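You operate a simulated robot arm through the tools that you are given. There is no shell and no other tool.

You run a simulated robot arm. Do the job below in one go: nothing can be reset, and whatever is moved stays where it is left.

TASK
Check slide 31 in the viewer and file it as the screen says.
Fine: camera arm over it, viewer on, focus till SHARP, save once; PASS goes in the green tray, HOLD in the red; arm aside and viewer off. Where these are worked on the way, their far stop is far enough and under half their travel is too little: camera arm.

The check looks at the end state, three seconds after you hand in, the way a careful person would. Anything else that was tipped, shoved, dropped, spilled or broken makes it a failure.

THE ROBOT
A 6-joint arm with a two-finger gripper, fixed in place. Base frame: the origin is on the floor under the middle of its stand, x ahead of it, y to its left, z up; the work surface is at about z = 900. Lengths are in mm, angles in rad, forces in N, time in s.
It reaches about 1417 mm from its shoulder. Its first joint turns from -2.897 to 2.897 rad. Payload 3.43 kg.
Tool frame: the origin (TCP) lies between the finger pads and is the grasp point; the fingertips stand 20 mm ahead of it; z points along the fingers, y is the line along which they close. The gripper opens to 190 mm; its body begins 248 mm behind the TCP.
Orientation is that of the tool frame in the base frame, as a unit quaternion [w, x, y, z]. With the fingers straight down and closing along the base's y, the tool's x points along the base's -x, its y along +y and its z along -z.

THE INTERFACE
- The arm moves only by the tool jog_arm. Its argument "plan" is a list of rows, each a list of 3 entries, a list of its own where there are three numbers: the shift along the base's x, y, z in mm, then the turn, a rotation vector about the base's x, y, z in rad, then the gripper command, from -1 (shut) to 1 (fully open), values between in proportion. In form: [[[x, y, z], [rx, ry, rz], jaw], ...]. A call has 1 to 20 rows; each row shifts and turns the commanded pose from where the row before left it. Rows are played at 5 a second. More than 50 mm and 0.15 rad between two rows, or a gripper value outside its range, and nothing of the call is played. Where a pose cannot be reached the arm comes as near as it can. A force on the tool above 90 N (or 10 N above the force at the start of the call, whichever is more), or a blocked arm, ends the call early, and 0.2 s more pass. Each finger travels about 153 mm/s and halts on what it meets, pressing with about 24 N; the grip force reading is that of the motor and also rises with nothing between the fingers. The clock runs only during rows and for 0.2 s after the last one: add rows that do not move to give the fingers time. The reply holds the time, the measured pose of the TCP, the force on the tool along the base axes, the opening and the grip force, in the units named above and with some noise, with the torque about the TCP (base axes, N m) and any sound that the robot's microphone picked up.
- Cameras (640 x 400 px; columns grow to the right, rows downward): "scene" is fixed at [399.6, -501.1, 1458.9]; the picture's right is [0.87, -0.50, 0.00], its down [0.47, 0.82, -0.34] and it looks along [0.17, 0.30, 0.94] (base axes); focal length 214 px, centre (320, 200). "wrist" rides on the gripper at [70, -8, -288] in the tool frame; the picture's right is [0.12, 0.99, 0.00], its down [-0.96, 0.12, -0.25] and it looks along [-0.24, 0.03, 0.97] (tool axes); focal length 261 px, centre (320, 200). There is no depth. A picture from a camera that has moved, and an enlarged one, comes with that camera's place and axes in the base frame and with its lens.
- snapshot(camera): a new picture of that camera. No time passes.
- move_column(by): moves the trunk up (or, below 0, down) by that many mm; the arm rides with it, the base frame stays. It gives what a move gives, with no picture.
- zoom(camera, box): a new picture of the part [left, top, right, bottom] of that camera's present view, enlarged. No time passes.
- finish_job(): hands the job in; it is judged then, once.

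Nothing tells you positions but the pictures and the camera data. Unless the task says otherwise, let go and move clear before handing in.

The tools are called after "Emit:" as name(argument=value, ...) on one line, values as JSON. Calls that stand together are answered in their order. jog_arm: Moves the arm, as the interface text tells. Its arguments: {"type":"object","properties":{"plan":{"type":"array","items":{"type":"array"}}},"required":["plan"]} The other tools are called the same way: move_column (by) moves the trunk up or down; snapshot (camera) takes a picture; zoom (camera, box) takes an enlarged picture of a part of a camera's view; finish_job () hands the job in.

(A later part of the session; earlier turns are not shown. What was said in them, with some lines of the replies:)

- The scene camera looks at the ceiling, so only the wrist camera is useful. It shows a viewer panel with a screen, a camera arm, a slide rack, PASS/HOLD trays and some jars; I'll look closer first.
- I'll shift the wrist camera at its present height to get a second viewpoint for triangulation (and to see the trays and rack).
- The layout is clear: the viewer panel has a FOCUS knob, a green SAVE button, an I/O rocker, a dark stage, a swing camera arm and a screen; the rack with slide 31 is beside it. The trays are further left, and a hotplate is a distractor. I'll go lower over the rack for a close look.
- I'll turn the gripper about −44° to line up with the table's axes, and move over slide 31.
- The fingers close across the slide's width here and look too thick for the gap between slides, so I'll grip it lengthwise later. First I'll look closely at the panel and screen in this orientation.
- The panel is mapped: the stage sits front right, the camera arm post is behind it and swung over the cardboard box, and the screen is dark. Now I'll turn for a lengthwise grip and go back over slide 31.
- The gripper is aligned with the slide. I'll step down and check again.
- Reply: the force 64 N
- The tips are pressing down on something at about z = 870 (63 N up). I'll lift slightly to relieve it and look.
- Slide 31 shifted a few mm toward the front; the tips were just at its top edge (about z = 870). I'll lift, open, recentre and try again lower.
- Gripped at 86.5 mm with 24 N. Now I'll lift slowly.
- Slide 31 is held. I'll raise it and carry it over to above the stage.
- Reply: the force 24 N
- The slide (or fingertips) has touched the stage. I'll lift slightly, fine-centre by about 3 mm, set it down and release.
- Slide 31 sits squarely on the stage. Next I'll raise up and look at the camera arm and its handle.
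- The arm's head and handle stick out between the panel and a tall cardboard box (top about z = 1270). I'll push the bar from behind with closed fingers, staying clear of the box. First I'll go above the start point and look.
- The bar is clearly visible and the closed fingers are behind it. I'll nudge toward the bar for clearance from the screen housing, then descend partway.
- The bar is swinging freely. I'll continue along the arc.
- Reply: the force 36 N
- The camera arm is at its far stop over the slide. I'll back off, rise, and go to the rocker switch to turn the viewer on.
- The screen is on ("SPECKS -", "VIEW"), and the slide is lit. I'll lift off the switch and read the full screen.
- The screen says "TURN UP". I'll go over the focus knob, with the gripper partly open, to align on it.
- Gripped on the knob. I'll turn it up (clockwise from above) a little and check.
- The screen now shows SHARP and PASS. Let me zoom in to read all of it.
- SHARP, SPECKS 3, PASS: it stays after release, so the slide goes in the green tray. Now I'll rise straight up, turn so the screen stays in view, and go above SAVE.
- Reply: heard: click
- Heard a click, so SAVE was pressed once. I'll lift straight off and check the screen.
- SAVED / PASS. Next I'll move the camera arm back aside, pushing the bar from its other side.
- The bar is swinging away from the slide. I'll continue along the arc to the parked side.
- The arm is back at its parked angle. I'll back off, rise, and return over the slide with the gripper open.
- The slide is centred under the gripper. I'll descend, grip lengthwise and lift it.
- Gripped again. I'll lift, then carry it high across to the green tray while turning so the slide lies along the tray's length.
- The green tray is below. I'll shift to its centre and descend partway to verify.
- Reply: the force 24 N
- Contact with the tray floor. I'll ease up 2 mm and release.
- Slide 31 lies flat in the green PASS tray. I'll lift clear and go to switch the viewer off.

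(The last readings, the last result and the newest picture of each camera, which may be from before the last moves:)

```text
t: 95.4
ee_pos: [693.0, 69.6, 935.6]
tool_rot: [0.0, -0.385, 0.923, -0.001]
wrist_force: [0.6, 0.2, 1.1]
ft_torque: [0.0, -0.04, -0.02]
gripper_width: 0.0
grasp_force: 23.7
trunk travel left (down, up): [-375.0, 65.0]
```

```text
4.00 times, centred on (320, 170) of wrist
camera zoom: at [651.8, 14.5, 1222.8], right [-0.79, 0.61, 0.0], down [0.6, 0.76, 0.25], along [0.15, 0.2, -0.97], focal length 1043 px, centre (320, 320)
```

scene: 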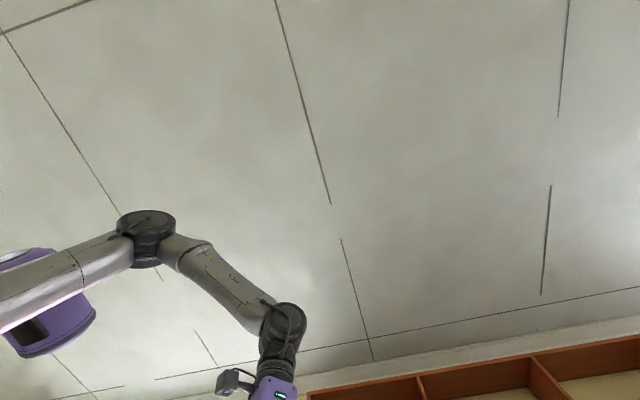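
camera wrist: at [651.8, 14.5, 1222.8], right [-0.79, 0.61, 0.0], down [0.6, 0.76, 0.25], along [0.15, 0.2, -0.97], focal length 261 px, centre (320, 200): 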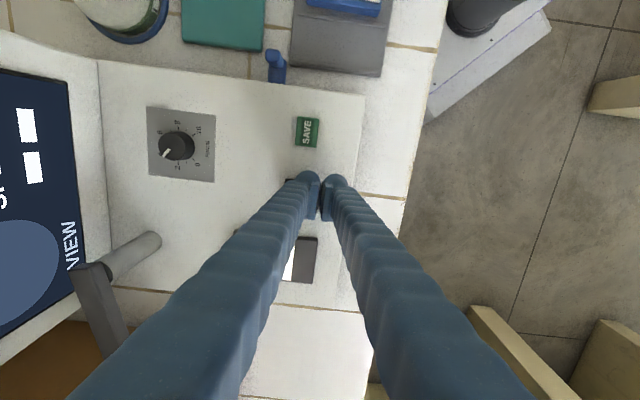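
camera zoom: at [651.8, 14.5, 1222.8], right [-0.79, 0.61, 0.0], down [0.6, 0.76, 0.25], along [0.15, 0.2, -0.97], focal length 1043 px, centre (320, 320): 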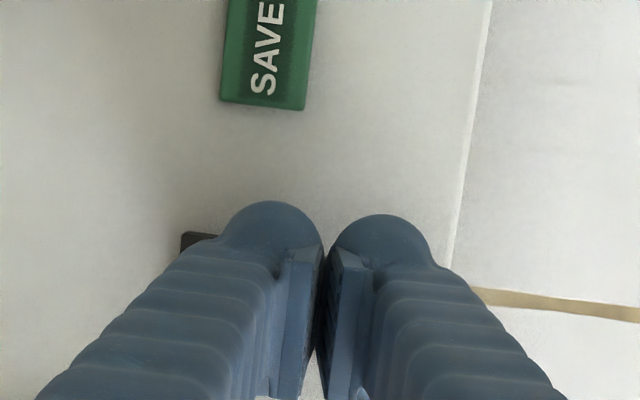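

Emit:
jog_arm(plan=[[[0, 0, -2], [0, 0, 0], -1], [[0, 0, -2], [0, 0, 0], -1], [[0, 0, -1.5], [0, 0, 0], -1], [[0, 0, 0], [0, 0, 0], -1]])

Emit:
zoom(camera="wrist", box=[0, 60, 400, 310])

```text
t: 96.4
ee_pos: [692.5, 70.9, 930.0]
tool_rot: [0.001, -0.385, 0.923, 0.0]
wrist_force: [-0.1, 1.3, 0.1]
ft_torque: [0.01, -0.01, 0.0]
gripper_width: 0.0
grasp_force: 23.7
trunk travel left (down, up): [-375.0, 65.0]
```

```text
1.60 times, centred on (200, 185) of wrist
camera zoom: at [651.7, 14.6, 1216.7], right [-0.79, 0.61, 0.0], down [0.6, 0.76, 0.25], along [0.15, 0.2, -0.97], focal length 417 px, centre (512, 224)
```

zoom: 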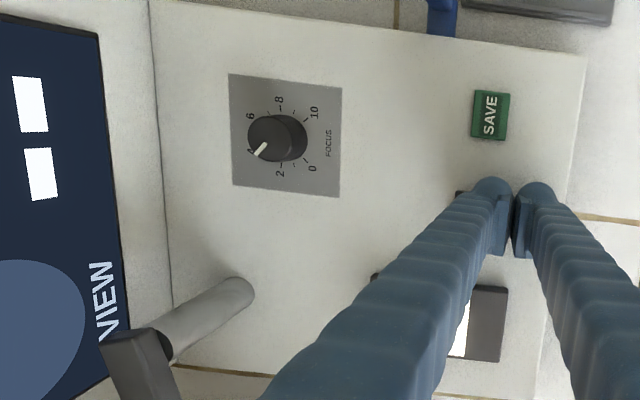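

Emit:
jog_arm(plan=[[[0, 0, -1.5], [0, 0, 0], -1], [[0, 0, -1.5], [0, 0, 0], -1], [[0, 0, 0], [0, 0, 0], -1]])

Emit:
zoom(camera="wrist", box=[0, 60, 400, 310])

```text
t: 97.2
ee_pos: [693.0, 69.1, 926.8]
tool_rot: [-0.001, -0.385, 0.923, 0.001]
wrist_force: [0.1, 0.4, 0.6]
ft_torque: [0.02, 0.0, -0.01]
gripper_width: 0.0
grasp_force: 23.9
trunk travel left (down, up): [-375.0, 65.0]
```

```text
1.60 times, centred on (200, 185) of wrist
camera zoom: at [651.8, 14.5, 1213.7], right [-0.79, 0.61, 0.0], down [0.6, 0.76, 0.25], along [0.15, 0.2, -0.97], focal length 417 px, centre (512, 224)
```

zoom: 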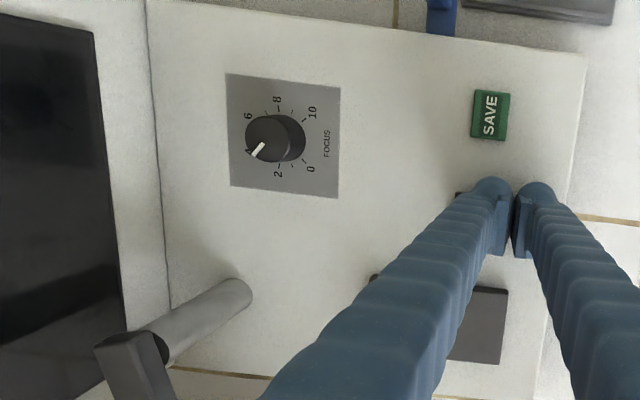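

The viewer is off. I'll lift straight up, move clear and check everything once more.

Emit:
jog_arm(plan=[[[0, 0, 8], [0, 0, 0], -1], [[0, 0, 40], [0, 0, 0], -1], [[0, 0, 45], [0, 0, 0], -1], [[0, 0, 45], [0, 0, 0], -1], [[0, 0, 45], [0, 0, 0], -1], [[0, 0, 45], [0, 0, 0], -1], [[-30, -20, 40], [0, 0, 0], -1], [[-30, -20, 40], [0, 0, 0], -1], [[-30, -20, 40], [0, 0, 0], -1], [[0, 0, 0], [0, 0, 0], -1]])

Emit:
snapshot(camera="wrist")

Emit:
zoom(camera="wrist", box=[60, 100, 300, 250])

Emit:
zoom(camera="wrist", box=[100, 0, 420, 200])

```text
refused: row 7 steps farther than a row can; nothing moved
```

```text
taken
camera wrist: at [651.8, 14.5, 1213.7], right [-0.79, 0.61, 0.0], down [0.6, 0.76, 0.25], along [0.15, 0.2, -0.97], focal length 261 px, centre (320, 200)
```

wrist: 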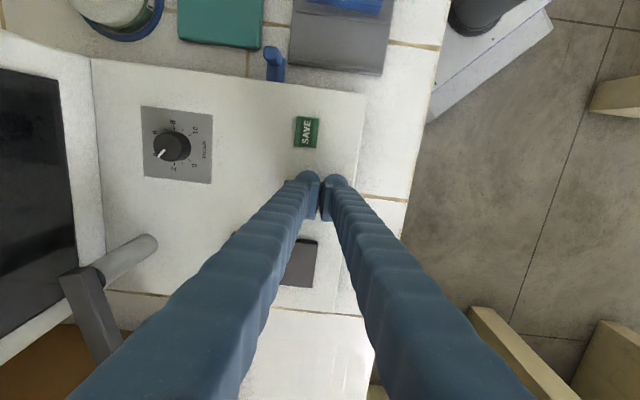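

```text
2.67 times, centred on (180, 175) of wrist
camera zoom: at [651.8, 14.5, 1213.7], right [-0.79, 0.61, 0.0], down [0.6, 0.76, 0.25], along [0.15, 0.2, -0.97], focal length 695 px, centre (693, 267)
```

zoom: 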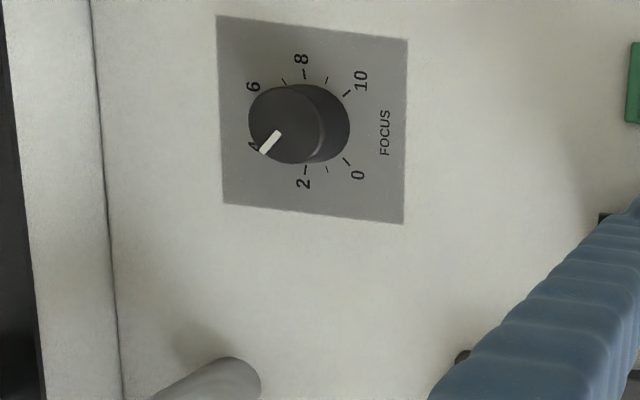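

```text
2.00 times, centred on (260, 100) of wrist
camera zoom: at [651.8, 14.5, 1213.7], right [-0.79, 0.61, 0.0], down [0.6, 0.76, 0.25], along [0.15, 0.2, -0.97], focal length 521 px, centre (440, 400)
```

zoom: 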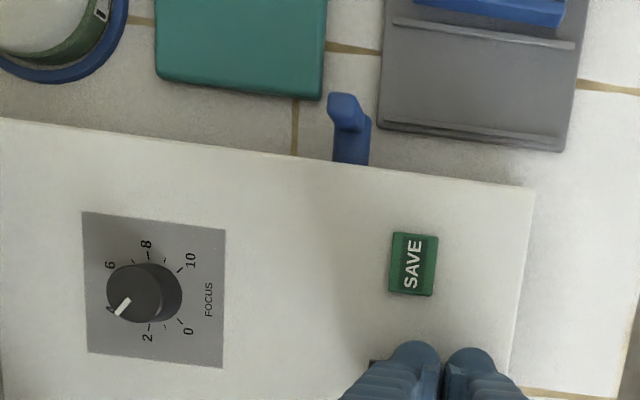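

That step was too long, so nothing moved. Repeating with shorter rows.

Emit:
jog_arm(plan=[[[0, 0, 8], [0, 0, 0], -1], [[0, 0, 40], [0, 0, 0], -1], [[0, 0, 45], [0, 0, 0], -1], [[0, 0, 45], [0, 0, 0], -1], [[0, 0, 45], [0, 0, 0], -1], [[0, 0, 45], [0, 0, 0], -1], [[-20, -15, 35], [0, 0, 0], -1], [[-20, -15, 35], [0, 0, 0], -1], [[-20, -15, 35], [0, 0, 0], -1], [[-20, -15, 35], [0, 0, 0], -1], [[0, 0, 0], [0, 0, 0], -1]])

Emit:
snapshot(camera="wrist")

Emit:
zoom(camera="wrist", box=[80, 100, 320, 250])

Emit:
zoom(camera="wrist", box=[100, 0, 420, 200])

```text
t: 99.6
ee_pos: [615.8, 10.7, 1293.9]
tool_rot: [-0.001, -0.385, 0.923, 0.001]
wrist_force: [0.4, 0.1, 0.0]
ft_torque: [-0.02, 0.12, -0.01]
gripper_width: 0.0
grasp_force: 23.7
trunk travel left (down, up): [-375.0, 65.0]
```

```text
taken
camera wrist: at [573.5, -44.7, 1580.9], right [-0.79, 0.61, 0.0], down [0.6, 0.76, 0.25], along [0.15, 0.2, -0.97], focal length 261 px, centre (320, 200)
```

wrist: 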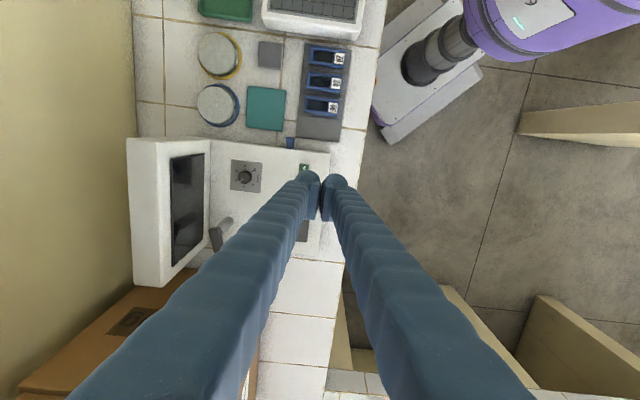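

```text
2.67 times, centred on (200, 175) of wrist
camera zoom: at [573.5, -44.7, 1580.9], right [-0.79, 0.61, 0.0], down [0.6, 0.76, 0.25], along [0.15, 0.2, -0.97], focal length 695 px, centre (640, 267)
```

zoom: 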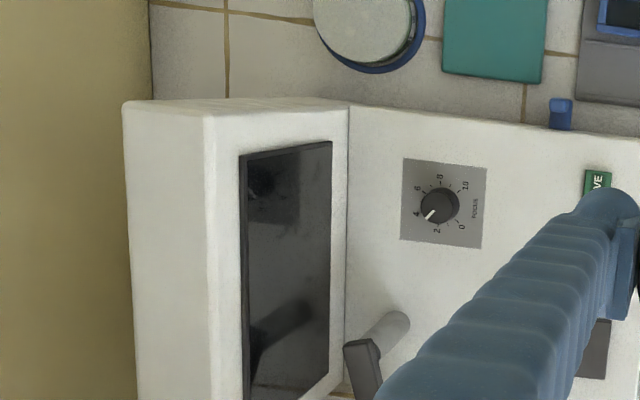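

```text
2.00 times, centred on (260, 100) of wrist
camera zoom: at [573.5, -44.7, 1580.9], right [-0.79, 0.61, 0.0], down [0.6, 0.76, 0.25], along [0.15, 0.2, -0.97], focal length 521 px, centre (440, 400)
```

zoom: 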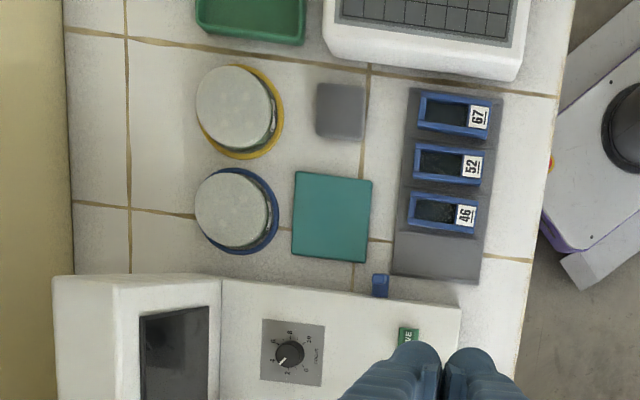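

Everything is in place so far. I'll return to the starting pose with the gripper open, to compare the camera arm's park position with the first picture.

Emit:
jog_arm(plan=[[[20.3, 4.3, 11.2], [0, 0, -0.132], -0.5], [[20.3, 4.3, 11.2], [0, 0, -0.132], 0], [[20.3, 4.3, 11.2], [0, 0, -0.132], 0.5], [[20.3, 4.3, 11.2], [0, 0, -0.132], 1], [[20.3, 4.3, 11.2], [0, 0, -0.132], 1], [[20.3, 4.3, 11.2], [0, 0, -0.131], 1], [[0, 0, 0], [0, 0, 0], 1], [[0, 0, 0], [0, 0, 0], 1]])

Emit:
snapshot(camera="wrist")

Emit:
zoom(camera="wrist", box=[200, 180, 400, 305])

Emit:
zoom(camera="wrist", box=[60, 0, 260, 125])

```text
t: 101.4
ee_pos: [734.5, 35.0, 1362.0]
tool_rot: [-0.001, 0.002, 1.0, 0.0]
wrist_force: [0.4, 0.0, 0.0]
ft_torque: [0.02, 0.07, 0.0]
gripper_width: 189.9
grasp_force: 0.1
trunk travel left (down, up): [-375.0, 65.0]
```

```text
taken
camera wrist: at [667.3, 27.8, 1649.4], right [-0.12, 0.99, 0.0], down [0.96, 0.11, 0.25], along [0.24, 0.03, -0.97], focal length 261 px, centre (320, 200)
```

wrist: 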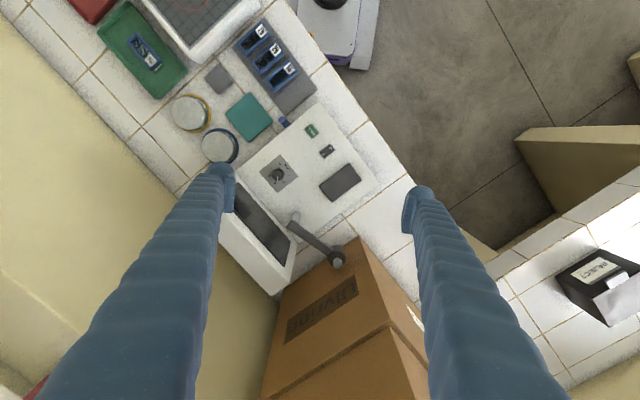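

```text
3.20 times, centred on (300, 242) of wrist
camera zoom: at [667.3, 27.8, 1649.4], right [-0.12, 0.99, 0.0], down [0.96, 0.11, 0.25], along [0.24, 0.03, -0.97], focal length 834 px, centre (384, 64)
```

zoom: 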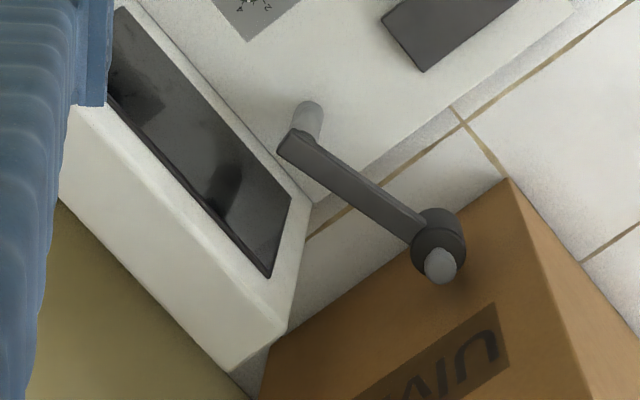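

```text
3.20 times, centred on (160, 62) of wrist
camera zoom: at [667.3, 27.8, 1649.4], right [-0.12, 0.99, 0.0], down [0.96, 0.11, 0.25], along [0.24, 0.03, -0.97], focal length 834 px, centre (832, 640)
```

zoom: 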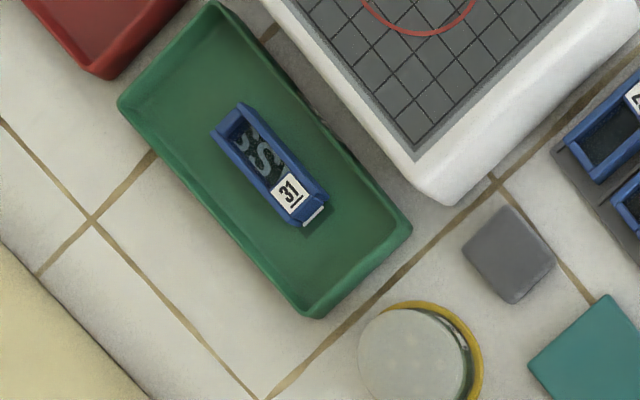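

The camera arm is back where it was parked at the start, the viewer screen is dark, and slide 31 lies flat in the green PASS tray. The other slides, the jars and the hotplate look undisturbed and the arm is clear, so I'm handing the job in.

Emit:
finish_job()

```text
The job is handed in.
```

Slide 31 read SHARP, SPECKS 3, PASS on the viewer, so I filed it in the green tray. The result was saved once, and the screen confirmed SAVED.

- **Camera arm:** it was pushed to its far stop over the slide for the check. It is now back where it was parked at the start.
- **Viewer:** it is switched off, and the screen and stage light are both dark. The focus knob is left at about 4.
- **Other items:** the other slides, jars, trays and hotplate look undisturbed in the last picture.
- **Slip at the rack:** my first grip on slide 31 missed, pressed down with about 63 N and moved the slide a few millimetres. I lifted off, recentred and gripped it cleanly, and saw no damage.
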